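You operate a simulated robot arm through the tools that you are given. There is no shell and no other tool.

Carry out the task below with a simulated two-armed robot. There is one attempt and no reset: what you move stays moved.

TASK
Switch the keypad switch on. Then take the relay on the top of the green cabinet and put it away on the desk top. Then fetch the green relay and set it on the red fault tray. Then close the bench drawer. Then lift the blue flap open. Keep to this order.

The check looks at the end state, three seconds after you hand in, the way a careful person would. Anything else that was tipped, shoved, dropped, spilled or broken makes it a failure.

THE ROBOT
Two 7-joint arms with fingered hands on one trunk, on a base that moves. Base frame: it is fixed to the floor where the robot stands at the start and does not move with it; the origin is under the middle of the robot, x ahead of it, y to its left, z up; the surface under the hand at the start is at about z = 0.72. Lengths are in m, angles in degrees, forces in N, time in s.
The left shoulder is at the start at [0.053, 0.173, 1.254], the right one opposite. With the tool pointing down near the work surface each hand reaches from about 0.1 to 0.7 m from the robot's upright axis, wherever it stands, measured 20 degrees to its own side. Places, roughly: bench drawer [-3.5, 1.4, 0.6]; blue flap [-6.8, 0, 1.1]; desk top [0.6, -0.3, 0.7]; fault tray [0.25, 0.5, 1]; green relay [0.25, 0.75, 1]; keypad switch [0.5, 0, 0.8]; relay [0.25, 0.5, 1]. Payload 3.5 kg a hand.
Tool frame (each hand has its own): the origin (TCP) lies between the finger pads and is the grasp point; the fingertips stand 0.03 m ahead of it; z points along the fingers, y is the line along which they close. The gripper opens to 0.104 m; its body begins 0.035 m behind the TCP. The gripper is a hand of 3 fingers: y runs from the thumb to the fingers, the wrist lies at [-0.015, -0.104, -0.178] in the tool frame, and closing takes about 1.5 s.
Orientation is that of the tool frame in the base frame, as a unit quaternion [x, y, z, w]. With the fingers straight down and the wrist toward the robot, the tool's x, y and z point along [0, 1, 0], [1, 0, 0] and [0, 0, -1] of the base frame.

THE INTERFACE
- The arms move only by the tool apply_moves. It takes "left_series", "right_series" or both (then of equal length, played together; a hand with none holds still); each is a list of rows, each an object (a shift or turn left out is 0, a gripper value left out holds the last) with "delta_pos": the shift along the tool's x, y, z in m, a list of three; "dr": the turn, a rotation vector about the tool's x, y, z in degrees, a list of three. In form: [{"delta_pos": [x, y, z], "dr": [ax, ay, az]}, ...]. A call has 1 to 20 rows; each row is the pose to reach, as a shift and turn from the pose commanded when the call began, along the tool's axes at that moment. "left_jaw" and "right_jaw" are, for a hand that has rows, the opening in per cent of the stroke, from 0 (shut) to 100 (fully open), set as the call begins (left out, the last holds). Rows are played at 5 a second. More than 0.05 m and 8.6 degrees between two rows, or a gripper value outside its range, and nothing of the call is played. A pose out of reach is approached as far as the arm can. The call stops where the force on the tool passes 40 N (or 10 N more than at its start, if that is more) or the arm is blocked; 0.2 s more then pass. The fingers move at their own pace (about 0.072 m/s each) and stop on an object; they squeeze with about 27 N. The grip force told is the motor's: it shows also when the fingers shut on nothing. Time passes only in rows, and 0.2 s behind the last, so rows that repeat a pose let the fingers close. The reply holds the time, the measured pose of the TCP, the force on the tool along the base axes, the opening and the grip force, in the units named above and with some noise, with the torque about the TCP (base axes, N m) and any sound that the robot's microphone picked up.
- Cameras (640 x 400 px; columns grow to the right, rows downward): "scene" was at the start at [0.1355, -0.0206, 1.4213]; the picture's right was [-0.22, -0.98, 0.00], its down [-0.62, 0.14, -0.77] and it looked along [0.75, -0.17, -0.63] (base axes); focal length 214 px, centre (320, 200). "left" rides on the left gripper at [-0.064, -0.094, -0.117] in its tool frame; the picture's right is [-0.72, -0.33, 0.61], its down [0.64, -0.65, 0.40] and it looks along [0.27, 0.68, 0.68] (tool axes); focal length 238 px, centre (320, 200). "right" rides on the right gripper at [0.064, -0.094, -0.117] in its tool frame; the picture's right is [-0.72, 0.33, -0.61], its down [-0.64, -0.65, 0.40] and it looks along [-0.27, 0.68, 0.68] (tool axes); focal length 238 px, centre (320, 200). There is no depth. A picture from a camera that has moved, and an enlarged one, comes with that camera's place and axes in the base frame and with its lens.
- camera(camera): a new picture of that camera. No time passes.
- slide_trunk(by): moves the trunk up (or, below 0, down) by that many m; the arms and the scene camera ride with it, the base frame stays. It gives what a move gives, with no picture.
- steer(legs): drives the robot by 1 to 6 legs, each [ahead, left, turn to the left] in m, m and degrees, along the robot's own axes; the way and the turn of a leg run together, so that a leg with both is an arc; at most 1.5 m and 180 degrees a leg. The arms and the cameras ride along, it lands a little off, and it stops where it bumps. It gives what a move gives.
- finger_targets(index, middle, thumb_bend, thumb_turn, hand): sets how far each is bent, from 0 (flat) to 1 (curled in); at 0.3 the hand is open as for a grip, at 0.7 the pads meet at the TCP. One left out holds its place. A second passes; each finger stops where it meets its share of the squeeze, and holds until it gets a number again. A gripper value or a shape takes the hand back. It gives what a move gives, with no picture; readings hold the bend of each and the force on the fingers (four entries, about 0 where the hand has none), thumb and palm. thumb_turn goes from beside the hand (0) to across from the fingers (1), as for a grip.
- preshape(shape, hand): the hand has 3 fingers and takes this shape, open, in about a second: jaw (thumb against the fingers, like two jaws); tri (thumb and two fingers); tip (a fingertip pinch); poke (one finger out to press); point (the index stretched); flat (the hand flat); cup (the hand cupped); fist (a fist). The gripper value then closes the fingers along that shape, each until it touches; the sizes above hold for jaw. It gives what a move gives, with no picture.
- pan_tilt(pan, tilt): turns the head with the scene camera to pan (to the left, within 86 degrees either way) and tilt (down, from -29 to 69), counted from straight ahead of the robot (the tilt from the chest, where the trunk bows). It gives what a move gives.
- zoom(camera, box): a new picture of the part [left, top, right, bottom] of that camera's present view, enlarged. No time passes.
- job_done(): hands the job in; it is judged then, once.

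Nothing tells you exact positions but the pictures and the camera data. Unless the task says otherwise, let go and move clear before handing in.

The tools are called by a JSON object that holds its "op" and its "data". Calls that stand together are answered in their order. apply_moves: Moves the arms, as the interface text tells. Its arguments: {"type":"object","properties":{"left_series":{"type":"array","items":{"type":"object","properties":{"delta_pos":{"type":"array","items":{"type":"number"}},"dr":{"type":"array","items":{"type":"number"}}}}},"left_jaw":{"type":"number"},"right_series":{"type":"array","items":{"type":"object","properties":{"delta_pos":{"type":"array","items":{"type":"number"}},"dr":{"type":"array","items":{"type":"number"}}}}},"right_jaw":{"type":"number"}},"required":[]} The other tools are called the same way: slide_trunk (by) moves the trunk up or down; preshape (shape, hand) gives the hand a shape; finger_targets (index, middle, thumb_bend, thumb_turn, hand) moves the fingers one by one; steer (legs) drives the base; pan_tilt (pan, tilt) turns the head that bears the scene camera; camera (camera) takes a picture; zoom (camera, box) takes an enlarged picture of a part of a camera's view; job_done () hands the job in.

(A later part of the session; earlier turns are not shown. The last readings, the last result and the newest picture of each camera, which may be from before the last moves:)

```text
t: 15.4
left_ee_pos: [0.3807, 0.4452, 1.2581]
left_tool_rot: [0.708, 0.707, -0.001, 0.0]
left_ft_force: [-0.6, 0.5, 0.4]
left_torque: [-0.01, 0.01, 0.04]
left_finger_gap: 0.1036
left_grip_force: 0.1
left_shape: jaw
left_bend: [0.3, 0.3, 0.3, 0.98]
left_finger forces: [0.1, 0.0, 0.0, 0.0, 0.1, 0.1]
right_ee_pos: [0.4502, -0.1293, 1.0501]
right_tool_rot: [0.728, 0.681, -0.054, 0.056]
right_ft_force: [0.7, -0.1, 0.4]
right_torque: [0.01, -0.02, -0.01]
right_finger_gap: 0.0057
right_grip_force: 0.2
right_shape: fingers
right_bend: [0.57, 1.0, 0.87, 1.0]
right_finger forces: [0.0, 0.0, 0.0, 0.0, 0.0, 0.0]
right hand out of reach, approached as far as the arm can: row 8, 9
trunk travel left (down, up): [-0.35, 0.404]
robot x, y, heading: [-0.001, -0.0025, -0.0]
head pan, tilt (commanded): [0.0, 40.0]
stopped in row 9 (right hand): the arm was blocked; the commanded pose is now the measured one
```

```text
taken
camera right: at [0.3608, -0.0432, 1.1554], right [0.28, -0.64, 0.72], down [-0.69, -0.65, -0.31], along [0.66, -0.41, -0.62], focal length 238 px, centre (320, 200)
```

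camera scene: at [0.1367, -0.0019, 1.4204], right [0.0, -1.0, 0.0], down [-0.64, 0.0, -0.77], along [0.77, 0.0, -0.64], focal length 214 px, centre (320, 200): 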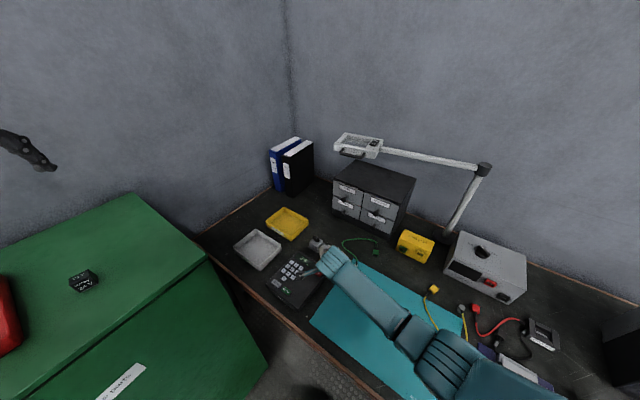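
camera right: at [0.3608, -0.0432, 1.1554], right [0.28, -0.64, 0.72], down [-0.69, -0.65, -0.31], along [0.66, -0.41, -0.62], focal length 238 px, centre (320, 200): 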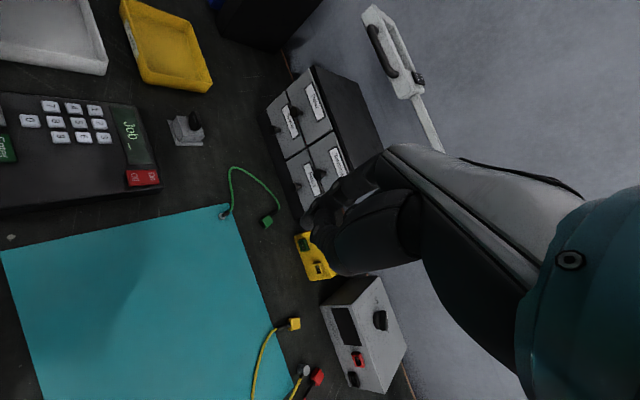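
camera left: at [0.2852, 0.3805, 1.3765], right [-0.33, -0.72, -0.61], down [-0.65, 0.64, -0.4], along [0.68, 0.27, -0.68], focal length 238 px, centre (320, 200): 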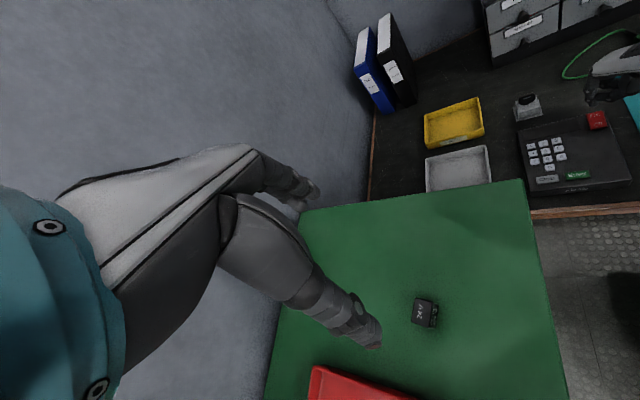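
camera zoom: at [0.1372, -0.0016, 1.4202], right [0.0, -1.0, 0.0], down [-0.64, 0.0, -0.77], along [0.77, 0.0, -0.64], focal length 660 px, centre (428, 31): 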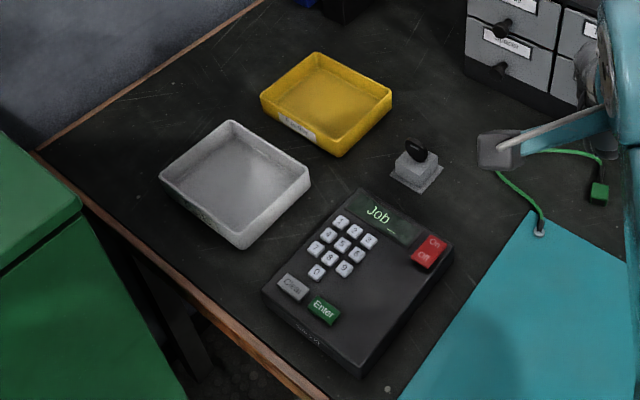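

Keypad shows "Job_", so it's on. Next the black 24 V relay on the cabinet; I'll look at it closely with both cameras.

{"op": "zoom", "data": {"camera": "left", "box": [370, 270, 480, 350]}}

{"op": "pan_tilt", "data": {"pan": 50, "tilt": 45}}

{"op": "camera", "data": {"camera": "scene"}}

{"op": "zoom", "data": {"camera": "scene", "box": [220, 80, 400, 200]}}

```text
5.00 times, centred on (425, 310) of left
camera zoom: at [0.2853, 0.3805, 1.3764], right [-0.33, -0.72, -0.61], down [-0.65, 0.64, -0.4], along [0.68, 0.27, -0.68], focal length 1192 px, centre (-205, -350)
```

zoom: 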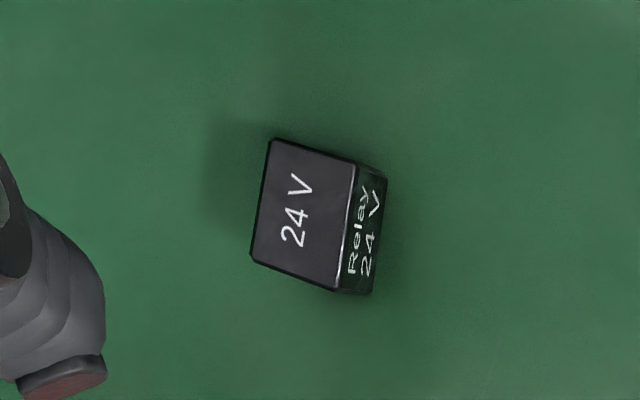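

```text
t: 16.6
left_ee_pos: [0.3805, 0.4453, 1.2588]
left_tool_rot: [0.707, 0.707, 0.0, 0.0]
left_ft_force: [-0.2, -1.3, -0.6]
left_torque: [0.02, -0.01, 0.01]
left_finger_gap: 0.1035
left_grip_force: 0.0
left_shape: jaw
left_bend: [0.3, 0.3, 0.3, 0.98]
left_finger forces: [0.1, 0.0, 0.1, 0.0, 0.0, 0.0]
right_ee_pos: [0.4499, -0.1303, 1.0492]
right_tool_rot: [0.728, 0.681, -0.053, 0.055]
right_ft_force: [-0.5, 0.3, -0.2]
right_torque: [-0.02, 0.0, -0.01]
right_finger_gap: 0.0056
right_grip_force: 0.0
right_shape: fingers
right_bend: [0.57, 1.0, 0.87, 1.0]
right_finger forces: [0.1, 0.0, 0.0, 0.0, 0.0, 0.1]
trunk travel left (down, up): [-0.35, 0.404]
robot x, y, heading: [-0.0022, 0.0003, 0.0]
head pan, tilt (commanded): [50.0, 45.0]
```

```text
taken
camera scene: at [0.1045, 0.0603, 1.413], right [0.77, -0.64, 0.0], down [-0.46, -0.54, -0.71], along [0.46, 0.54, -0.71], focal length 214 px, centre (320, 200)
```

scene: 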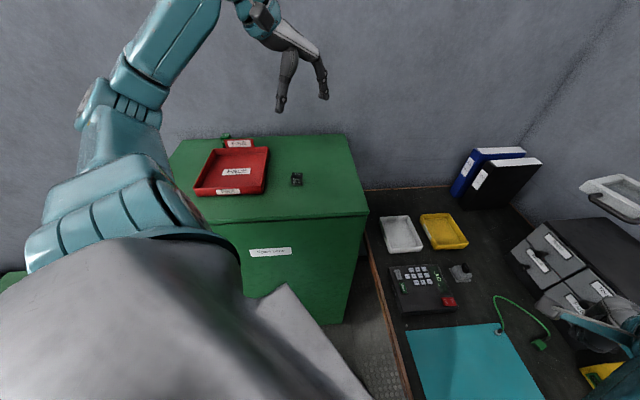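

```text
3.33 times, centred on (310, 140) of scene
camera zoom: at [0.1045, 0.0603, 1.413], right [0.77, -0.64, 0.0], down [-0.46, -0.54, -0.71], along [0.46, 0.54, -0.71], focal length 715 px, centre (353, 400)
```

zoom: 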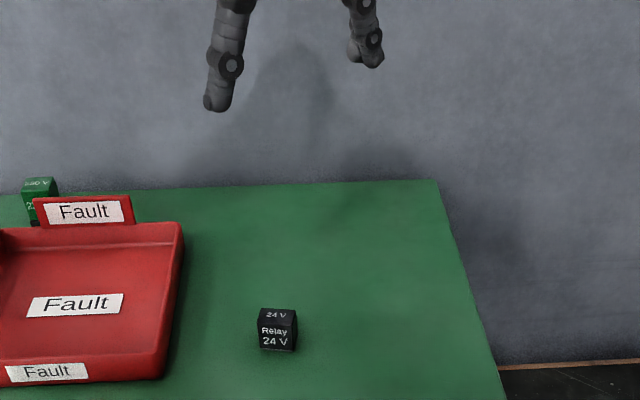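

The black relay is about 22 × 30 mm, turned roughly 43°, near [0.357, 0.462] on the cabinet top at z ≈ 1.0. I'll turn the left hand to match and hover above it for a closer look.

{"op": "apply_moves", "data": {"left_series": [{"delta_pos": [0.002, -0.004, 0.02], "dr": [0, 0, -7.2]}, {"delta_pos": [0.005, -0.008, 0.04], "dr": [0, 0, -14.4]}, {"delta_pos": [0.008, -0.012, 0.06], "dr": [0, 0, -21.6]}, {"delta_pos": [0.011, -0.016, 0.08], "dr": [0, 0, -28.8]}, {"delta_pos": [0.014, -0.02, 0.1], "dr": [0, 0, -36]}, {"delta_pos": [0.0167, -0.0235, 0.12], "dr": [0, 0, -43]}], "left_jaw": 60}}

{"op": "camera", "data": {"camera": "left"}}

{"op": "camera", "data": {"camera": "scene"}}

```text
t: 18.0
left_ee_pos: [0.3575, 0.4605, 1.137]
left_tool_rot: [0.398, 0.917, 0.001, 0.001]
left_ft_force: [0.7, 0.4, 0.0]
left_torque: [0.01, 0.02, 0.01]
left_finger_gap: 0.0628
left_grip_force: 0.2
left_shape: jaw
left_bend: [0.29, 0.4, 0.64, 1.0]
left_finger forces: [0.0, 0.1, 0.0, 0.0, 0.0, 0.1]
right_ee_pos: [0.4503, -0.129, 1.049]
right_tool_rot: [0.728, 0.681, -0.055, 0.055]
right_ft_force: [0.3, -0.3, 0.3]
right_torque: [0.01, -0.04, 0.0]
right_finger_gap: 0.0057
right_grip_force: 0.1
right_shape: fingers
right_bend: [0.57, 1.0, 0.88, 1.0]
right_finger forces: [0.0, 0.0, 0.0, 0.0, 0.0, 0.0]
trunk travel left (down, up): [-0.35, 0.404]
robot x, y, heading: [0.0007, -0.0009, 0.2]
head pan, tilt (commanded): [50.0, 45.0]
```

```text
taken
camera left: at [0.3315, 0.3486, 1.2561], right [0.25, -0.75, -0.61], down [-0.91, 0.02, -0.41], along [0.32, 0.66, -0.68], focal length 238 px, centre (320, 200)
```

left: 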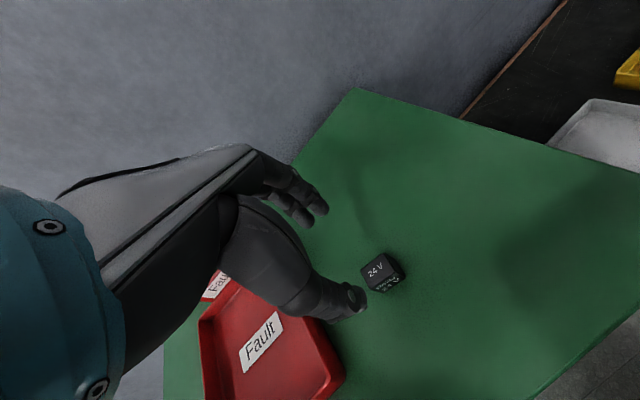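

```text
taken
camera scene: at [0.1045, 0.0604, 1.413], right [0.77, -0.64, 0.0], down [-0.45, -0.54, -0.71], along [0.45, 0.54, -0.71], focal length 214 px, centre (320, 200)
```

scene: 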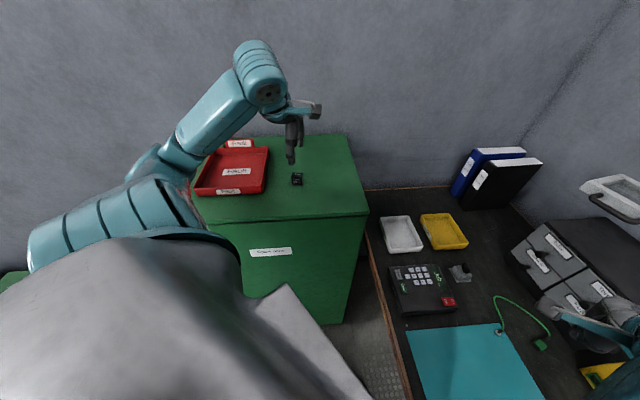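

{"op": "zoom", "data": {"camera": "left", "box": [300, 210, 440, 310]}}

{"op": "zoom", "data": {"camera": "scene", "box": [250, 110, 350, 200]}}

```text
4.00 times, centred on (370, 260) of left
camera zoom: at [0.3315, 0.3486, 1.2561], right [0.25, -0.75, -0.61], down [-0.91, 0.02, -0.41], along [0.32, 0.66, -0.68], focal length 953 px, centre (120, -40)
```

zoom: 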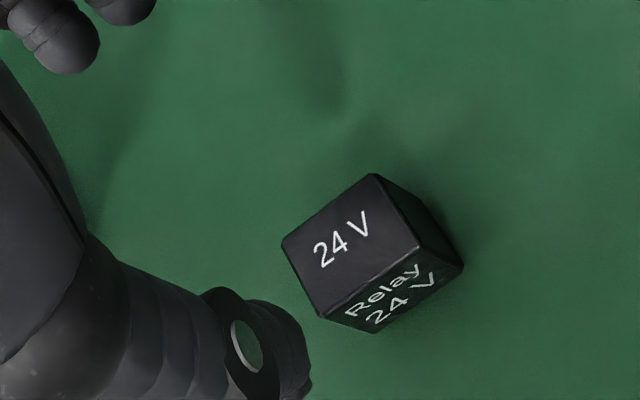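

```text
4.44 times, centred on (300, 155) of scene
camera zoom: at [0.1045, 0.0604, 1.413], right [0.77, -0.64, 0.0], down [-0.45, -0.54, -0.71], along [0.45, 0.54, -0.71], focal length 953 px, centre (409, 400)
```

zoom: 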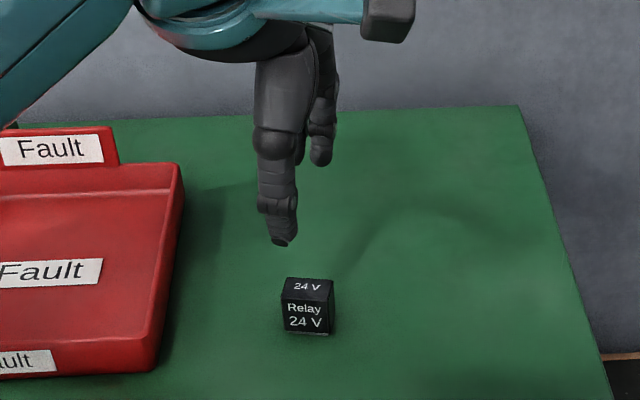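

The relay top centre works out to [0.354, 0.459, 1.042] with the cabinet top at about z = 1.018, and my hand yaw already matches it. I'll descend to just above grasp height and check.

{"op": "apply_moves", "data": {"left_series": [{"delta_pos": [0.0013, -0.0036, 0.025]}, {"delta_pos": [0.0013, -0.0036, 0.05]}, {"delta_pos": [0.0013, -0.0036, 0.07]}]}}

{"op": "zoom", "data": {"camera": "left", "box": [240, 180, 400, 300]}}

{"op": "zoom", "data": {"camera": "scene", "box": [250, 110, 350, 200]}}

```text
t: 18.8
left_ee_pos: [0.3536, 0.4586, 1.0678]
left_tool_rot: [0.399, 0.917, 0.001, 0.0]
left_ft_force: [-0.4, -0.1, 0.5]
left_torque: [0.01, -0.01, 0.01]
left_finger_gap: 0.0629
left_grip_force: 0.0
left_shape: jaw
left_bend: [0.29, 0.4, 0.64, 1.0]
left_finger forces: [0.0, 0.0, 0.0, 0.1, 0.1, 0.1]
right_ee_pos: [0.4498, -0.1298, 1.0494]
right_tool_rot: [0.728, 0.681, -0.055, 0.055]
right_ft_force: [0.0, 0.9, -0.9]
right_torque: [-0.05, -0.03, -0.02]
right_finger_gap: 0.006
right_grip_force: 0.0
right_shape: fingers
right_bend: [0.57, 1.0, 0.88, 1.0]
right_finger forces: [0.0, 0.0, 0.1, 0.0, 0.0, 0.0]
trunk travel left (down, up): [-0.35, 0.404]
robot x, y, heading: [-0.0003, 0.0005, 0.2]
head pan, tilt (commanded): [50.0, 45.0]
```

```text
3.33 times, centred on (320, 240) of left
camera zoom: at [0.3275, 0.347, 1.1858], right [0.25, -0.75, -0.61], down [-0.91, 0.02, -0.41], along [0.32, 0.66, -0.68], focal length 794 px, centre (320, 67)
```

zoom: 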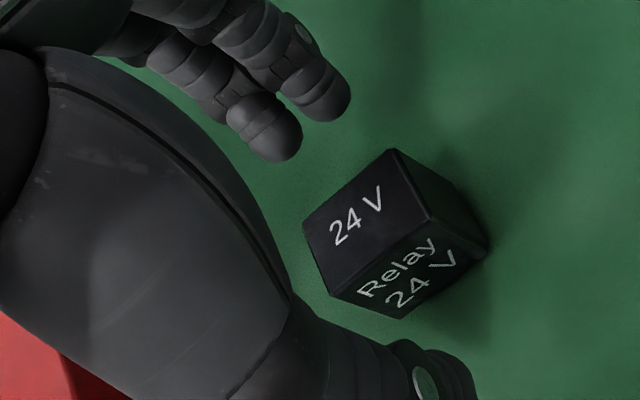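

```text
4.44 times, centred on (300, 155) of scene
camera zoom: at [0.1044, 0.0604, 1.413], right [0.77, -0.64, 0.0], down [-0.45, -0.54, -0.71], along [0.45, 0.54, -0.71], focal length 953 px, centre (409, 400)
```

zoom: 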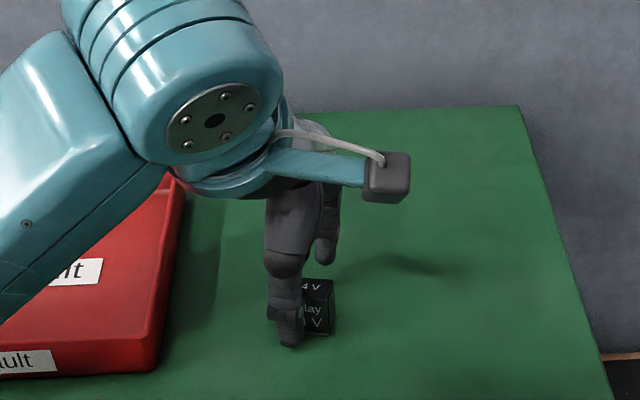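

{"op": "apply_moves", "data": {"left_series": [{"delta_pos": [-0.0005, 0.001, 0.006]}, {"delta_pos": [-0.0005, 0.001, 0.012]}, {"delta_pos": [-0.0005, 0.001, 0.012]}]}}

{"op": "apply_moves", "data": {"left_series": [{"delta_pos": [0, 0, 0]}, {"delta_pos": [0, 0, 0]}, {"delta_pos": [0, 0, 0]}, {"delta_pos": [0, 0, 0]}, {"delta_pos": [0, 0, 0]}, {"delta_pos": [0, 0, 0]}, {"delta_pos": [0, 0, 0]}, {"delta_pos": [0, 0, 0]}], "left_jaw": 0}}

{"op": "zoom", "data": {"camera": "left", "box": [240, 180, 400, 300]}}

{"op": "zoom", "data": {"camera": "scene", "box": [250, 110, 350, 200]}}

```text
t: 19.6
left_ee_pos: [0.3552, 0.4617, 1.0557]
left_tool_rot: [0.399, 0.917, 0.0, 0.001]
left_ft_force: [0.4, 0.0, -0.1]
left_torque: [0.0, -0.01, 0.0]
left_finger_gap: 0.0631
left_grip_force: 0.1
left_shape: jaw
left_bend: [0.29, 0.4, 0.64, 1.0]
left_finger forces: [0.1, 0.0, 0.0, 0.0, 0.0, 0.1]
right_ee_pos: [0.4493, -0.1308, 1.0499]
right_tool_rot: [0.728, 0.681, -0.054, 0.056]
right_ft_force: [0.7, 1.5, -0.9]
right_torque: [0.01, -0.01, -0.01]
right_finger_gap: 0.0058
right_grip_force: 0.1
right_shape: fingers
right_bend: [0.57, 1.0, 0.88, 1.0]
right_finger forces: [0.1, 0.0, 0.0, 0.0, 0.1, 0.1]
trunk travel left (down, up): [-0.35, 0.404]
robot x, y, heading: [-0.0005, -0.0002, -0.1]
head pan, tilt (commanded): [50.0, 45.0]
```

```text
t: 21.4
left_ee_pos: [0.3547, 0.461, 1.0554]
left_tool_rot: [0.399, 0.917, 0.0, 0.001]
left_ft_force: [-0.1, 0.6, 0.0]
left_torque: [-0.02, -0.03, -0.03]
left_finger_gap: 0.0166
left_grip_force: 26.7
left_shape: jaw
left_bend: [0.73, 0.61, 0.74, 1.0]
left_finger forces: [15.8, 8.4, 0.0, 0.1, 24.2, 0.0]
right_ee_pos: [0.4506, -0.1302, 1.0499]
right_tool_rot: [0.728, 0.681, -0.054, 0.056]
right_ft_force: [0.0, -0.1, -0.1]
right_torque: [0.0, 0.04, 0.0]
right_finger_gap: 0.0061
right_grip_force: 0.0
right_shape: fingers
right_bend: [0.57, 1.0, 0.88, 1.0]
right_finger forces: [0.0, 0.1, 0.1, 0.1, 0.0, 0.1]
trunk travel left (down, up): [-0.35, 0.404]
robot x, y, heading: [-0.0023, 0.0041, -0.1]
head pan, tilt (commanded): [50.0, 45.0]
```

```text
3.33 times, centred on (320, 240) of left
camera zoom: at [0.3288, 0.3485, 1.1743], right [0.25, -0.75, -0.61], down [-0.91, 0.02, -0.4], along [0.32, 0.66, -0.68], focal length 794 px, centre (320, 67)
```

zoom: 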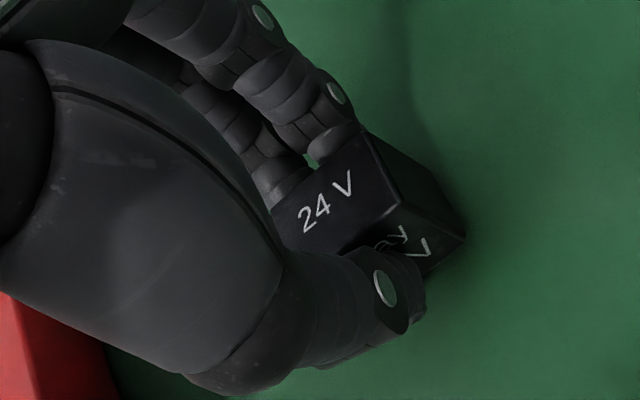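

```text
4.44 times, centred on (300, 155) of scene
camera zoom: at [0.1044, 0.0604, 1.413], right [0.77, -0.64, 0.0], down [-0.45, -0.54, -0.71], along [0.45, 0.54, -0.71], focal length 953 px, centre (409, 400)
```

zoom: 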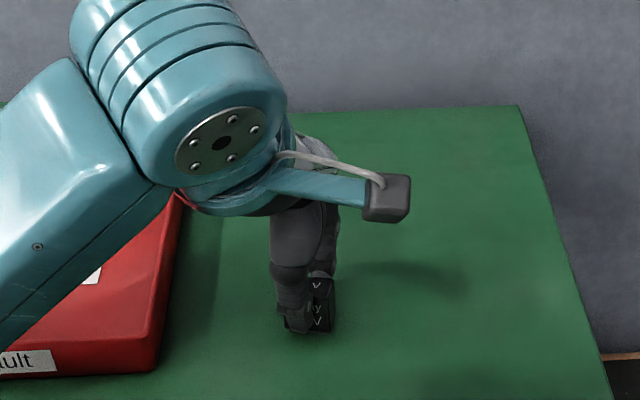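

The relay is gripped firmly. Lifting it straight up and checking the hold.

{"op": "apply_moves", "data": {"left_series": [{"delta_pos": [0, 0, -0.02]}, {"delta_pos": [0, 0, -0.05]}, {"delta_pos": [0, 0, -0.09]}, {"delta_pos": [0, 0, -0.13]}]}}

{"op": "zoom", "data": {"camera": "left", "box": [240, 180, 400, 300]}}

{"op": "pan_tilt", "data": {"pan": 15, "tilt": 45}}

{"op": "camera", "data": {"camera": "scene"}}

```text
t: 22.4
left_ee_pos: [0.3535, 0.4614, 1.1863]
left_tool_rot: [0.399, 0.917, -0.001, 0.0]
left_ft_force: [0.0, 0.3, 0.1]
left_torque: [0.0, 0.0, 0.02]
left_finger_gap: 0.0167
left_grip_force: 27.1
left_shape: jaw
left_bend: [0.73, 0.61, 0.74, 1.0]
left_finger forces: [15.7, 8.4, 0.0, 0.0, 24.2, 0.0]
right_ee_pos: [0.4496, -0.1314, 1.0496]
right_tool_rot: [0.729, 0.68, -0.054, 0.056]
right_ft_force: [-0.1, 0.5, 0.3]
right_torque: [0.02, 0.0, 0.01]
right_finger_gap: 0.0059
right_grip_force: 0.0
right_shape: fingers
right_bend: [0.57, 1.0, 0.88, 1.0]
right_finger forces: [0.0, 0.0, 0.1, 0.0, 0.1, 0.1]
trunk travel left (down, up): [-0.35, 0.404]
robot x, y, heading: [-0.0007, 0.0012, 0.1]
head pan, tilt (commanded): [50.0, 45.0]
```

```text
3.33 times, centred on (320, 240) of left
camera zoom: at [0.3279, 0.3496, 1.3046], right [0.25, -0.75, -0.61], down [-0.91, 0.02, -0.4], along [0.32, 0.66, -0.68], focal length 794 px, centre (320, 67)
```

zoom: 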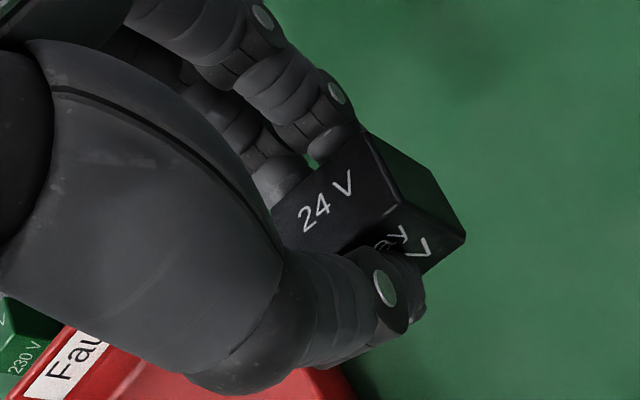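

```text
t: 23.4
left_ee_pos: [0.3544, 0.4611, 1.1856]
left_tool_rot: [0.399, 0.917, -0.001, 0.0]
left_ft_force: [-0.5, -0.2, -0.3]
left_torque: [-0.03, 0.0, 0.02]
left_finger_gap: 0.0166
left_grip_force: 27.0
left_shape: jaw
left_bend: [0.73, 0.61, 0.74, 1.0]
left_finger forces: [15.8, 8.4, 0.1, 0.0, 24.1, 0.1]
right_ee_pos: [0.4502, -0.129, 1.0499]
right_tool_rot: [0.728, 0.681, -0.054, 0.056]
right_ft_force: [0.1, 0.0, -0.6]
right_torque: [0.03, 0.02, 0.03]
right_finger_gap: 0.006
right_grip_force: 0.1
right_shape: fingers
right_bend: [0.57, 1.0, 0.88, 1.0]
right_finger forces: [0.0, 0.0, 0.0, 0.0, 0.0, 0.0]
trunk travel left (down, up): [-0.35, 0.404]
robot x, y, heading: [-0.0014, 0.0005, 0.2]
head pan, tilt (commanded): [15.0, 45.0]
```

```text
taken
camera scene: at [0.1307, 0.0193, 1.413], right [0.26, -0.97, 0.0], down [-0.68, -0.18, -0.71], along [0.68, 0.18, -0.71], focal length 214 px, centre (320, 200)
```

scene: 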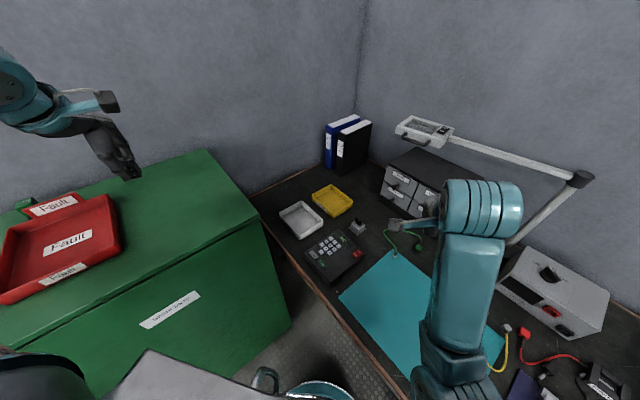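

The relay is held well. Before carrying it over the desk with the left hand I'll move the right arm out to the right, clear of the path.

{"op": "apply_moves", "data": {"right_series": [{"delta_pos": [-0.04, 0.0077, 0.0098]}, {"delta_pos": [-0.08, 0.0154, 0.0195]}, {"delta_pos": [-0.12, 0.023, 0.029]}, {"delta_pos": [-0.16, 0.031, 0.039]}, {"delta_pos": [-0.2, 0.0385, 0.049]}, {"delta_pos": [-0.24, 0.046, 0.0585]}]}}

{"op": "camera", "data": {"camera": "scene"}}

```text
t: 24.8
left_ee_pos: [0.3553, 0.4617, 1.1866]
left_tool_rot: [0.399, 0.917, -0.001, 0.0]
left_ft_force: [-0.5, -0.3, -0.1]
left_torque: [0.04, 0.01, -0.01]
left_finger_gap: 0.0167
left_grip_force: 27.3
left_shape: jaw
left_bend: [0.73, 0.61, 0.74, 1.0]
left_finger forces: [15.8, 8.4, 0.1, 0.0, 24.2, 0.1]
right_ee_pos: [0.4804, -0.3806, 1.0275]
right_tool_rot: [0.727, 0.683, -0.051, 0.054]
right_ft_force: [-0.1, -1.0, -0.2]
right_torque: [-0.01, 0.01, 0.02]
right_finger_gap: 0.006
right_grip_force: 0.1
right_shape: fingers
right_bend: [0.57, 1.0, 0.88, 1.0]
right_finger forces: [0.1, 0.0, 0.1, 0.0, 0.1, 0.0]
trunk travel left (down, up): [-0.35, 0.404]
robot x, y, heading: [-0.003, 0.0019, 0.1]
head pan, tilt (commanded): [15.0, 45.0]
```

```text
taken
camera scene: at [0.1307, 0.0184, 1.413], right [0.26, -0.97, 0.0], down [-0.68, -0.18, -0.71], along [0.68, 0.18, -0.71], focal length 214 px, centre (320, 200)
```

scene: 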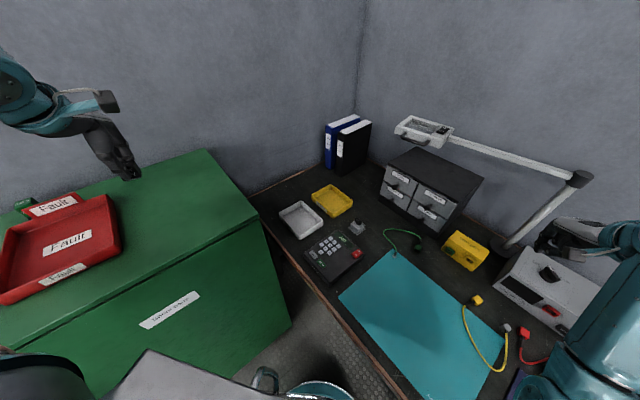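

{"op": "zoom", "data": {"camera": "scene", "box": [270, 170, 450, 290]}}

```text
3.33 times, centred on (360, 230) of scene
camera zoom: at [0.1307, 0.0184, 1.413], right [0.26, -0.97, 0.0], down [-0.68, -0.18, -0.71], along [0.68, 0.18, -0.71], focal length 715 px, centre (187, 100)
```

zoom: 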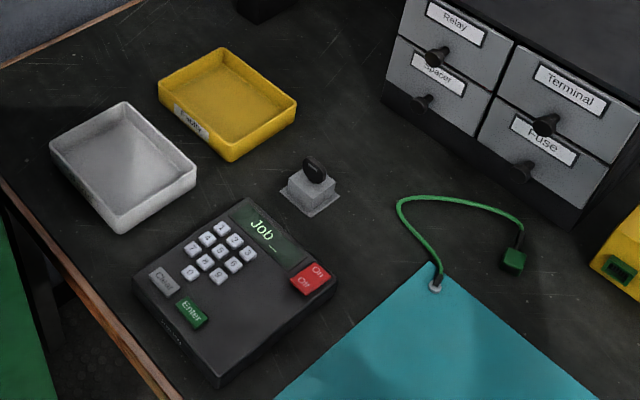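

I've picked a bare spot on the desk between the key switch, keypad and mat corner, about [0.622, -0.062]. I'll carry the relay across at height while turning the hand back straight.

{"op": "apply_moves", "data": {"left_series": [{"delta_pos": [-0.0385, -0.0094, 0], "dr": [0, 0, 4.78]}, {"delta_pos": [-0.0771, -0.0189, 0], "dr": [0, 0, 9.56]}, {"delta_pos": [-0.1156, -0.0283, 0], "dr": [0, 0, 14.33]}, {"delta_pos": [-0.1542, -0.0378, 0], "dr": [0, 0, 19.1]}, {"delta_pos": [-0.1927, -0.0472, 0], "dr": [0, 0, 23.9]}, {"delta_pos": [-0.2313, -0.0567, 0], "dr": [0, 0, 28.67]}, {"delta_pos": [-0.2698, -0.0661, 0], "dr": [0, 0, 33.4]}, {"delta_pos": [-0.3084, -0.0756, 0], "dr": [0, 0, 38.2]}, {"delta_pos": [-0.3469, -0.085, 0], "dr": [0, 0, 43]}]}}

{"op": "camera", "data": {"camera": "scene"}}

```text
t: 26.8
left_ee_pos: [0.5296, 0.1461, 1.1862]
left_tool_rot: [0.708, 0.707, -0.001, 0.0]
left_ft_force: [0.7, 0.2, 0.3]
left_torque: [-0.02, 0.01, 0.0]
left_finger_gap: 0.0166
left_grip_force: 26.5
left_shape: jaw
left_bend: [0.73, 0.61, 0.74, 1.0]
left_finger forces: [15.7, 8.3, 0.0, 0.0, 24.0, 0.0]
right_ee_pos: [0.4797, -0.379, 1.0277]
right_tool_rot: [0.728, 0.681, -0.054, 0.054]
right_ft_force: [-0.3, 0.5, 0.0]
right_torque: [0.0, 0.0, 0.0]
right_finger_gap: 0.0058
right_grip_force: 0.1
right_shape: fingers
right_bend: [0.57, 1.0, 0.88, 1.0]
right_finger forces: [0.0, 0.1, 0.1, 0.0, 0.0, 0.0]
trunk travel left (down, up): [-0.35, 0.404]
robot x, y, heading: [-0.0011, -0.0005, 0.0]
head pan, tilt (commanded): [15.0, 45.0]
```

```text
taken
camera scene: at [0.1318, 0.0187, 1.4128], right [0.26, -0.97, 0.0], down [-0.68, -0.18, -0.71], along [0.68, 0.18, -0.71], focal length 214 px, centre (320, 200)
```

scene: 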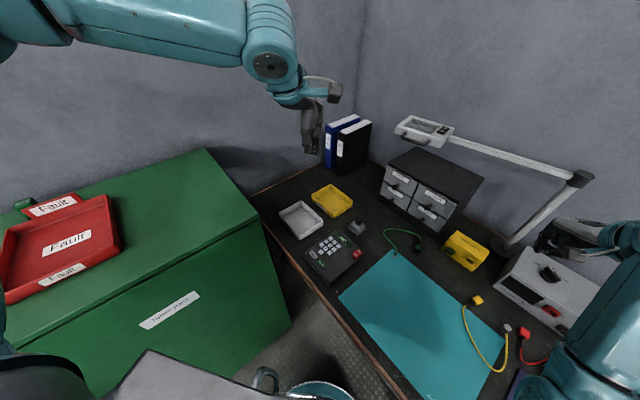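

{"op": "apply_moves", "data": {"left_series": [{"delta_pos": [-0.0231, 0.0102, 0.02]}, {"delta_pos": [-0.0462, 0.0204, 0.04]}, {"delta_pos": [-0.0693, 0.0306, 0.06]}, {"delta_pos": [-0.0924, 0.0408, 0.08]}, {"delta_pos": [-0.1155, 0.051, 0.1]}, {"delta_pos": [-0.1386, 0.0612, 0.12]}, {"delta_pos": [-0.1617, 0.0714, 0.15]}, {"delta_pos": [-0.1848, 0.0816, 0.18]}, {"delta_pos": [-0.208, 0.092, 0.21]}]}}

{"op": "camera", "data": {"camera": "scene"}}

{"op": "camera", "data": {"camera": "left"}}

```text
t: 28.8
left_ee_pos: [0.5282, 0.1276, 1.0633]
left_tool_rot: [0.707, 0.707, 0.0, 0.001]
left_ft_force: [0.4, 0.0, -0.4]
left_torque: [0.0, -0.01, -0.02]
left_finger_gap: 0.0165
left_grip_force: 26.9
left_shape: jaw
left_bend: [0.73, 0.61, 0.74, 1.0]
left_finger forces: [15.7, 8.4, 0.0, 0.0, 24.0, 0.0]
left hand out of reach, approached as far as the arm can: row 2, 3, 4, 5, 6, 7, 8, 9
right_ee_pos: [0.4804, -0.3795, 1.0274]
right_tool_rot: [0.727, 0.682, -0.054, 0.054]
right_ft_force: [1.0, 0.5, 1.3]
right_torque: [0.02, 0.0, 0.0]
right_finger_gap: 0.0059
right_grip_force: 0.1
right_shape: fingers
right_bend: [0.57, 1.0, 0.88, 1.0]
right_finger forces: [0.0, 0.0, 0.1, 0.0, 0.0, 0.0]
trunk travel left (down, up): [-0.35, 0.404]
robot x, y, heading: [0.0009, 0.0001, -0.0]
head pan, tilt (commanded): [15.0, 45.0]
```

```text
taken
camera scene: at [0.1308, 0.0192, 1.413], right [0.26, -0.97, 0.0], down [-0.68, -0.18, -0.71], along [0.68, 0.18, -0.71], focal length 214 px, centre (320, 200)
```

scene: 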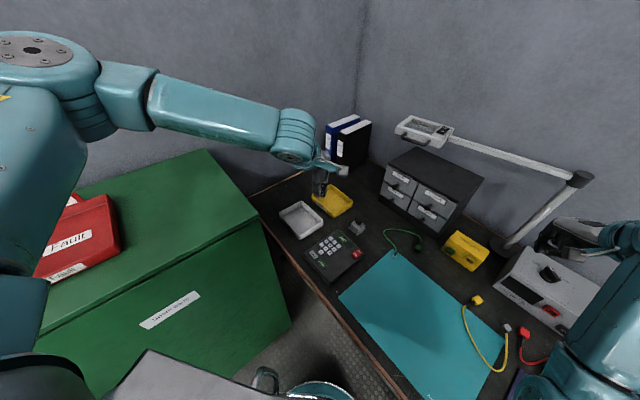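

```text
taken
camera left: at [0.4326, 0.0628, 1.1813], right [-0.33, -0.72, -0.61], down [-0.65, 0.64, -0.41], along [0.68, 0.27, -0.68], focal length 238 px, centre (320, 200)
```

left: 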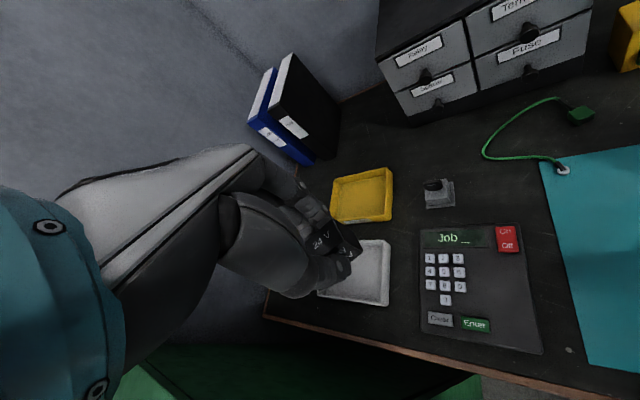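

The left hand couldn't reach that far right in this pose. I'll bring the command back to where the hand actually is, lower down, and see whether it reaches better from a lower height.

{"op": "apply_moves", "data": {"left_series": [{"delta_pos": [0.038, -0.0184, 0]}, {"delta_pos": [0.076, -0.0368, 0]}, {"delta_pos": [0.114, -0.0552, 0]}, {"delta_pos": [0.152, -0.0736, 0]}, {"delta_pos": [0.19, -0.092, 0]}, {"delta_pos": [0.19, -0.092, 0]}]}}

{"op": "camera", "data": {"camera": "scene"}}

```text
t: 30.2
left_ee_pos: [0.4292, 0.3175, 1.0611]
left_tool_rot: [0.708, 0.707, 0.0, 0.0]
left_ft_force: [0.3, 0.0, 0.1]
left_torque: [0.0, 0.01, -0.03]
left_finger_gap: 0.0166
left_grip_force: 27.5
left_shape: jaw
left_bend: [0.73, 0.61, 0.74, 1.0]
left_finger forces: [15.6, 8.4, 0.1, 0.1, 23.9, 0.0]
right_ee_pos: [0.4802, -0.3809, 1.0271]
right_tool_rot: [0.728, 0.682, -0.053, 0.054]
right_ft_force: [-0.3, 0.1, -0.5]
right_torque: [-0.04, -0.02, 0.02]
right_finger_gap: 0.0058
right_grip_force: 0.2
right_shape: fingers
right_bend: [0.57, 1.0, 0.88, 1.0]
right_finger forces: [0.1, 0.0, 0.0, 0.0, 0.1, 0.0]
trunk travel left (down, up): [-0.35, 0.404]
robot x, y, heading: [0.0001, -0.0017, -0.3]
head pan, tilt (commanded): [15.0, 45.0]
```

```text
taken
camera scene: at [0.1313, 0.0184, 1.4129], right [0.26, -0.97, 0.0], down [-0.68, -0.18, -0.71], along [0.68, 0.18, -0.71], focal length 214 px, centre (320, 200)
```

scene: 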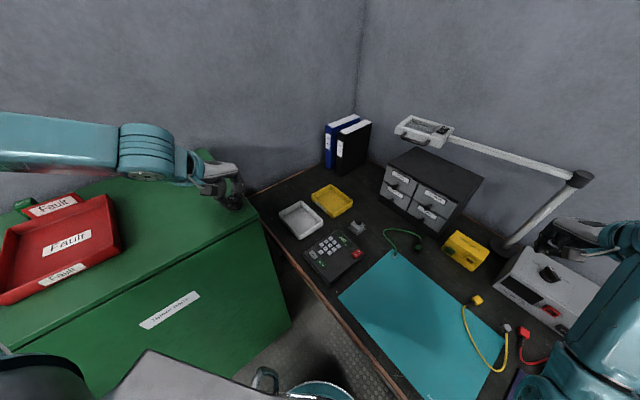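

The command had already reset to the measured pose, so the hand swung back; it's now just above the cabinet edge. I'll raise it first, then look to the right and down before turning the base.

{"op": "apply_moves", "data": {"left_series": [{"delta_pos": [0, 0, -0.04]}, {"delta_pos": [0, 0, -0.08]}, {"delta_pos": [0, 0, -0.12]}]}}

{"op": "pan_tilt", "data": {"pan": -60, "tilt": 45}}

{"op": "camera", "data": {"camera": "scene"}}

{"op": "pan_tilt", "data": {"pan": 10, "tilt": 69}}

{"op": "camera", "data": {"camera": "scene"}}

```text
t: 31.0
left_ee_pos: [0.4274, 0.3208, 1.1825]
left_tool_rot: [0.707, 0.707, 0.001, -0.001]
left_ft_force: [-0.6, -0.8, -0.3]
left_torque: [0.01, 0.0, 0.0]
left_finger_gap: 0.0161
left_grip_force: 26.6
left_shape: jaw
left_bend: [0.73, 0.61, 0.75, 1.0]
left_finger forces: [15.6, 8.3, 0.0, 0.0, 23.9, 0.0]
right_ee_pos: [0.4802, -0.3794, 1.0286]
right_tool_rot: [0.727, 0.682, -0.052, 0.054]
right_ft_force: [0.8, -0.6, -0.2]
right_torque: [-0.02, -0.01, -0.01]
right_finger_gap: 0.0059
right_grip_force: 0.0
right_shape: fingers
right_bend: [0.57, 1.0, 0.88, 1.0]
right_finger forces: [0.0, 0.1, 0.1, 0.1, 0.1, 0.0]
trunk travel left (down, up): [-0.35, 0.404]
robot x, y, heading: [0.0009, 0.0002, -0.1]
head pan, tilt (commanded): [15.0, 45.0]
```

```text
t: 32.4
left_ee_pos: [0.4302, 0.3204, 1.1806]
left_tool_rot: [0.707, 0.707, 0.0, 0.0]
left_ft_force: [-0.9, 0.0, 0.1]
left_torque: [0.0, -0.02, 0.02]
left_finger_gap: 0.0165
left_grip_force: 26.8
left_shape: jaw
left_bend: [0.73, 0.61, 0.75, 1.0]
left_finger forces: [15.6, 8.3, 0.0, 0.1, 23.9, 0.0]
right_ee_pos: [0.4792, -0.3802, 1.0292]
right_tool_rot: [0.727, 0.682, -0.054, 0.054]
right_ft_force: [-0.6, -0.2, -1.1]
right_torque: [0.02, 0.08, -0.01]
right_finger_gap: 0.0058
right_grip_force: 0.2
right_shape: fingers
right_bend: [0.57, 1.0, 0.88, 1.0]
right_finger forces: [0.1, 0.1, 0.1, 0.0, 0.1, 0.1]
trunk travel left (down, up): [-0.35, 0.404]
robot x, y, heading: [-0.0031, -0.0004, 0.1]
head pan, tilt (commanded): [-60.0, 45.0]
```

```text
taken
camera scene: at [0.0929, -0.0723, 1.413], right [-0.87, -0.5, 0.0], down [-0.35, 0.61, -0.71], along [0.35, -0.61, -0.71], focal length 214 px, centre (320, 200)
```

scene: 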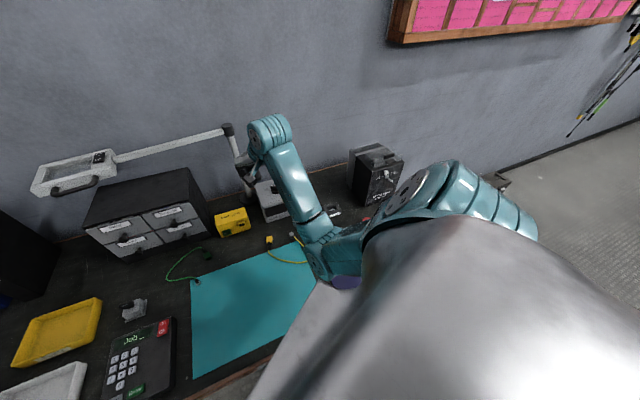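

```text
t: 33.9
left_ee_pos: [0.4294, 0.3208, 1.1803]
left_tool_rot: [0.707, 0.707, 0.0, -0.001]
left_ft_force: [0.5, 0.4, -0.2]
left_torque: [0.02, -0.02, -0.02]
left_finger_gap: 0.0166
left_grip_force: 27.0
left_shape: jaw
left_bend: [0.73, 0.61, 0.75, 1.0]
left_finger forces: [15.7, 8.2, 0.1, 0.0, 23.9, 0.1]
right_ee_pos: [0.4802, -0.3786, 1.0268]
right_tool_rot: [0.727, 0.682, -0.053, 0.054]
right_ft_force: [0.8, -0.6, -0.1]
right_torque: [0.01, 0.02, 0.0]
right_finger_gap: 0.0057
right_grip_force: 0.1
right_shape: fingers
right_bend: [0.57, 1.0, 0.88, 1.0]
right_finger forces: [0.0, 0.0, 0.0, 0.0, 0.0, 0.1]
trunk travel left (down, up): [-0.35, 0.404]
robot x, y, heading: [-0.0024, 0.0007, -0.0]
head pan, tilt (commanded): [10.0, 68.8]
```

```text
taken
camera scene: at [0.1072, 0.0078, 1.3841], right [0.17, -0.98, 0.0], down [-0.92, -0.16, -0.36], along [0.36, 0.06, -0.93], focal length 214 px, centre (320, 200)
```

scene: 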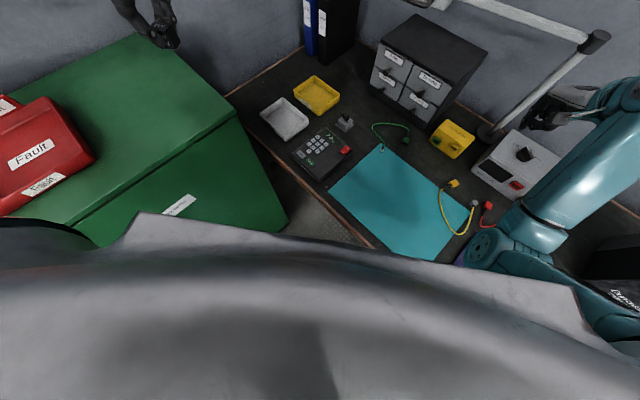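

The sweep looks clear on both sides. I'll turn the base 30° to the right so the target spot falls in the left hand's natural zone.

{"op": "steer", "data": {"legs": [[0, 0, -15], [0, 0, -15]]}}

{"op": "pan_tilt", "data": {"pan": 30, "tilt": 45}}

{"op": "camera", "data": {"camera": "scene"}}

```text
t: 36.0
left_ee_pos: [0.5324, 0.0627, 1.1816]
left_tool_rot: [0.866, 0.5, 0.0, 0.0]
left_ft_force: [0.4, 0.2, -0.6]
left_torque: [0.02, 0.01, 0.0]
left_finger_gap: 0.0166
left_grip_force: 26.5
left_shape: jaw
left_bend: [0.73, 0.61, 0.75, 1.0]
left_finger forces: [15.6, 8.1, 0.0, 0.0, 23.8, 0.0]
right_ee_pos: [0.2262, -0.569, 1.0286]
right_tool_rot: [0.879, 0.47, -0.065, 0.037]
right_ft_force: [0.6, 0.1, 0.5]
right_torque: [-0.01, -0.02, -0.02]
right_finger_gap: 0.0059
right_grip_force: 0.2
right_shape: fingers
right_bend: [0.57, 1.0, 0.88, 1.0]
right_finger forces: [0.0, 0.0, 0.0, 0.0, 0.1, 0.0]
trunk travel left (down, up): [-0.35, 0.404]
robot x, y, heading: [0.0032, 0.0014, -29.7]
head pan, tilt (commanded): [10.0, 68.8]
```

```text
t: 36.9
left_ee_pos: [0.5305, 0.0611, 1.1809]
left_tool_rot: [0.866, 0.5, 0.0, 0.0]
left_ft_force: [1.2, 0.6, -0.3]
left_torque: [0.0, -0.01, 0.0]
left_finger_gap: 0.0165
left_grip_force: 27.1
left_shape: jaw
left_bend: [0.73, 0.61, 0.75, 1.0]
left_finger forces: [15.6, 8.1, 0.0, 0.1, 23.8, 0.0]
right_ee_pos: [0.2262, -0.5687, 1.0265]
right_tool_rot: [0.879, 0.471, -0.066, 0.038]
right_ft_force: [-0.3, 1.0, -0.4]
right_torque: [0.0, 0.02, -0.02]
right_finger_gap: 0.0057
right_grip_force: 0.0
right_shape: fingers
right_bend: [0.57, 1.0, 0.88, 1.0]
right_finger forces: [0.1, 0.0, 0.1, 0.0, 0.0, 0.0]
trunk travel left (down, up): [-0.35, 0.404]
robot x, y, heading: [0.0007, 0.005, -30.1]
head pan, tilt (commanded): [30.0, 45.0]
```

```text
taken
camera scene: at [0.1264, -0.0282, 1.4129], right [0.0, -1.0, 0.0], down [-0.71, 0.0, -0.71], along [0.71, 0.0, -0.71], focal length 214 px, centre (320, 200)
```

scene: 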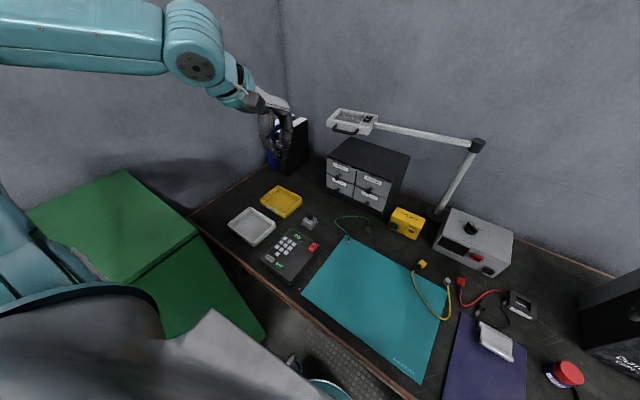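

{"op": "apply_moves", "data": {"left_series": [{"delta_pos": [-0.0076, 0.0176, 0.0351], "dr": [0, 0, -3.75]}, {"delta_pos": [-0.0152, 0.0352, 0.0702], "dr": [0, 0, -7.5]}, {"delta_pos": [-0.0228, 0.0528, 0.1053], "dr": [0, 0, -11.25]}, {"delta_pos": [-0.0304, 0.0704, 0.1404], "dr": [0, 0, -15]}, {"delta_pos": [-0.038, 0.088, 0.1755], "dr": [0, 0, -18.75]}, {"delta_pos": [-0.0456, 0.1056, 0.2106], "dr": [0, 0, -22.5]}, {"delta_pos": [-0.0532, 0.1232, 0.2457], "dr": [0, 0, -26.25]}, {"delta_pos": [-0.0608, 0.1407, 0.281], "dr": [0, 0, -30]}]}}

{"op": "camera", "data": {"camera": "scene"}}

{"op": "camera", "data": {"camera": "left"}}

```text
t: 38.7
left_ee_pos: [0.6118, -0.0242, 0.9396]
left_tool_rot: [0.707, 0.707, -0.001, 0.001]
left_ft_force: [-0.1, 0.3, -0.4]
left_torque: [-0.02, 0.01, -0.01]
left_finger_gap: 0.0164
left_grip_force: 27.0
left_shape: jaw
left_bend: [0.73, 0.62, 0.75, 1.0]
left_finger forces: [15.5, 8.2, 0.0, 0.1, 23.7, 0.0]
left hand out of reach, approached as far as the arm can: row 7, 8
right_ee_pos: [0.2253, -0.5687, 1.0281]
right_tool_rot: [0.879, 0.47, -0.065, 0.038]
right_ft_force: [-1.0, -0.2, -0.4]
right_torque: [-0.05, -0.03, -0.02]
right_finger_gap: 0.0056
right_grip_force: 0.1
right_shape: fingers
right_bend: [0.57, 1.0, 0.88, 1.0]
right_finger forces: [0.0, 0.0, 0.0, 0.1, 0.1, 0.0]
trunk travel left (down, up): [-0.35, 0.404]
robot x, y, heading: [0.0005, 0.0005, -29.9]
head pan, tilt (commanded): [30.0, 45.0]
```

```text
taken
camera scene: at [0.1265, -0.0279, 1.413], right [0.0, -1.0, 0.0], down [-0.71, 0.0, -0.71], along [0.71, 0.0, -0.71], focal length 214 px, centre (320, 200)
```

scene: 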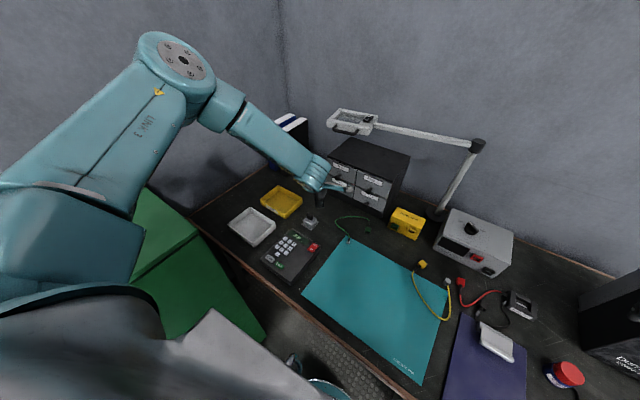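

```text
taken
camera left: at [0.5178, -0.0895, 1.0577], right [-0.33, -0.72, -0.61], down [-0.65, 0.64, -0.41], along [0.68, 0.27, -0.68], focal length 238 px, centre (320, 200)
```

left: 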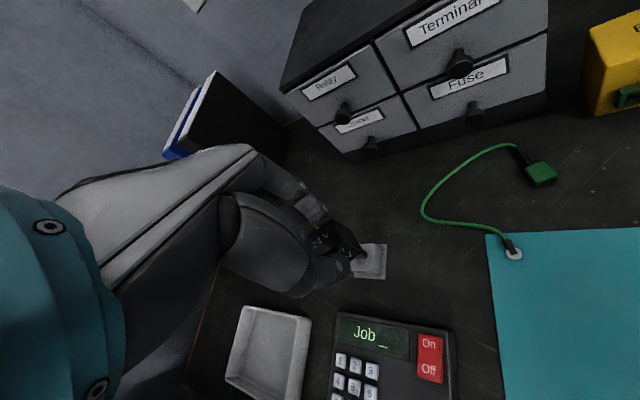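

The arm again stops short of full reach. I'll aim at a slightly nearer bare spot, about [0.60, -0.048], and plan to lower the trunk for the vertical travel instead.

{"op": "apply_moves", "data": {"left_series": [{"delta_pos": [0, -0.006, -0.04]}, {"delta_pos": [-0.012, -0.012, -0.04]}, {"delta_pos": [-0.024, -0.012, -0.04]}]}}

{"op": "camera", "data": {"camera": "right"}}

```text
t: 39.5
left_ee_pos: [0.6001, -0.0461, 0.98]
left_tool_rot: [0.706, 0.708, -0.001, 0.0]
left_ft_force: [0.6, 0.0, 0.0]
left_torque: [0.0, 0.03, -0.01]
left_finger_gap: 0.0163
left_grip_force: 27.0
left_shape: jaw
left_bend: [0.73, 0.62, 0.75, 1.0]
left_finger forces: [15.5, 8.2, 0.0, 0.1, 23.7, 0.0]
right_ee_pos: [0.2249, -0.5676, 1.0281]
right_tool_rot: [0.879, 0.47, -0.066, 0.038]
right_ft_force: [0.9, -0.1, -0.3]
right_torque: [0.01, 0.01, -0.01]
right_finger_gap: 0.0061
right_grip_force: 0.0
right_shape: fingers
right_bend: [0.57, 1.0, 0.88, 1.0]
right_finger forces: [0.0, 0.0, 0.1, 0.0, 0.1, 0.0]
trunk travel left (down, up): [-0.35, 0.404]
robot x, y, heading: [0.0037, -0.0008, -30.0]
head pan, tilt (commanded): [30.0, 45.0]
```

```text
taken
camera right: at [0.1914, -0.4487, 1.1336], right [-0.08, -0.69, 0.72], down [-0.93, -0.22, -0.31], along [0.37, -0.69, -0.63], focal length 238 px, centre (320, 200)
```

right: 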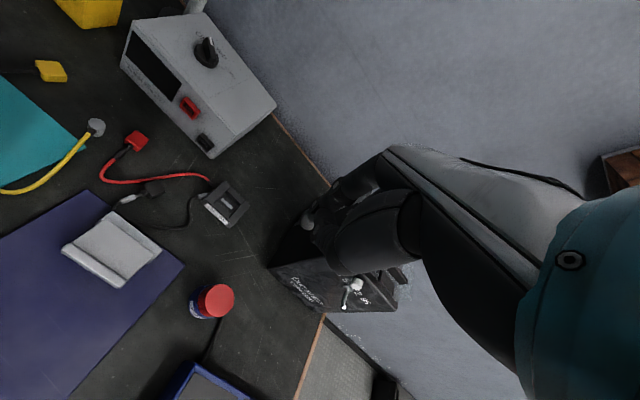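

The target spot is reachable at z = 0.98. Before lowering the trunk I'll raise the right hand, since it is right above the red jar.

{"op": "apply_moves", "data": {"right_series": [{"delta_pos": [0, 0, -0.04]}, {"delta_pos": [0, 0, -0.08]}, {"delta_pos": [0, 0, -0.12]}, {"delta_pos": [0, 0, -0.16]}, {"delta_pos": [0, 0, -0.2]}]}}

{"op": "camera", "data": {"camera": "right"}}

{"op": "camera", "data": {"camera": "scene"}}

```text
t: 40.7
left_ee_pos: [0.601, -0.0455, 0.9792]
left_tool_rot: [0.707, 0.707, -0.001, 0.0]
left_ft_force: [-0.6, 0.0, -0.6]
left_torque: [0.02, 0.02, 0.0]
left_finger_gap: 0.0167
left_grip_force: 27.0
left_shape: jaw
left_bend: [0.73, 0.62, 0.75, 1.0]
left_finger forces: [15.5, 8.2, 0.0, 0.0, 23.7, 0.1]
right_ee_pos: [0.2408, -0.5424, 1.2257]
right_tool_rot: [0.88, 0.469, -0.066, 0.038]
right_ft_force: [-0.2, 0.3, -0.2]
right_torque: [0.0, -0.04, -0.02]
right_finger_gap: 0.006
right_grip_force: 0.0
right_shape: fingers
right_bend: [0.57, 1.0, 0.88, 1.0]
right_finger forces: [0.0, 0.0, 0.0, 0.1, 0.1, 0.0]
trunk travel left (down, up): [-0.35, 0.404]
robot x, y, heading: [0.001, -0.0016, -30.0]
head pan, tilt (commanded): [30.0, 45.0]
```

```text
taken
camera right: at [0.2079, -0.423, 1.3315], right [-0.08, -0.69, 0.72], down [-0.93, -0.22, -0.31], along [0.37, -0.69, -0.63], focal length 238 px, centre (320, 200)
```

right: 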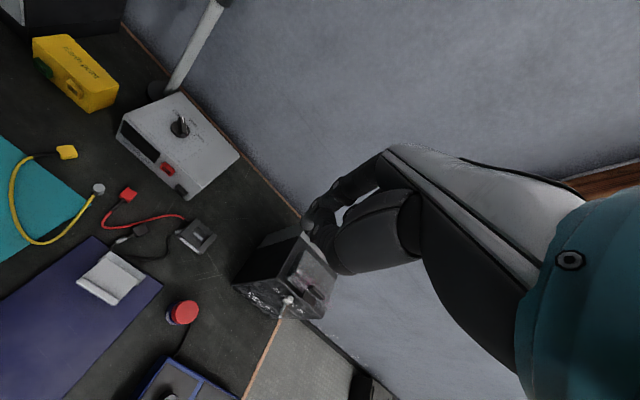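

```text
taken
camera scene: at [0.1266, -0.0273, 1.413], right [0.0, -1.0, 0.0], down [-0.71, 0.0, -0.71], along [0.71, 0.0, -0.71], focal length 214 px, centre (320, 200)
```

scene: 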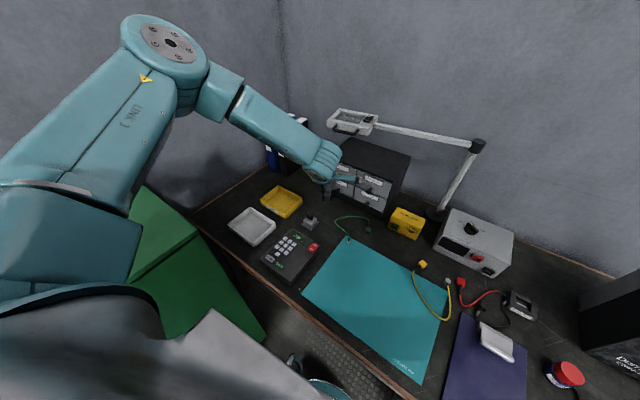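

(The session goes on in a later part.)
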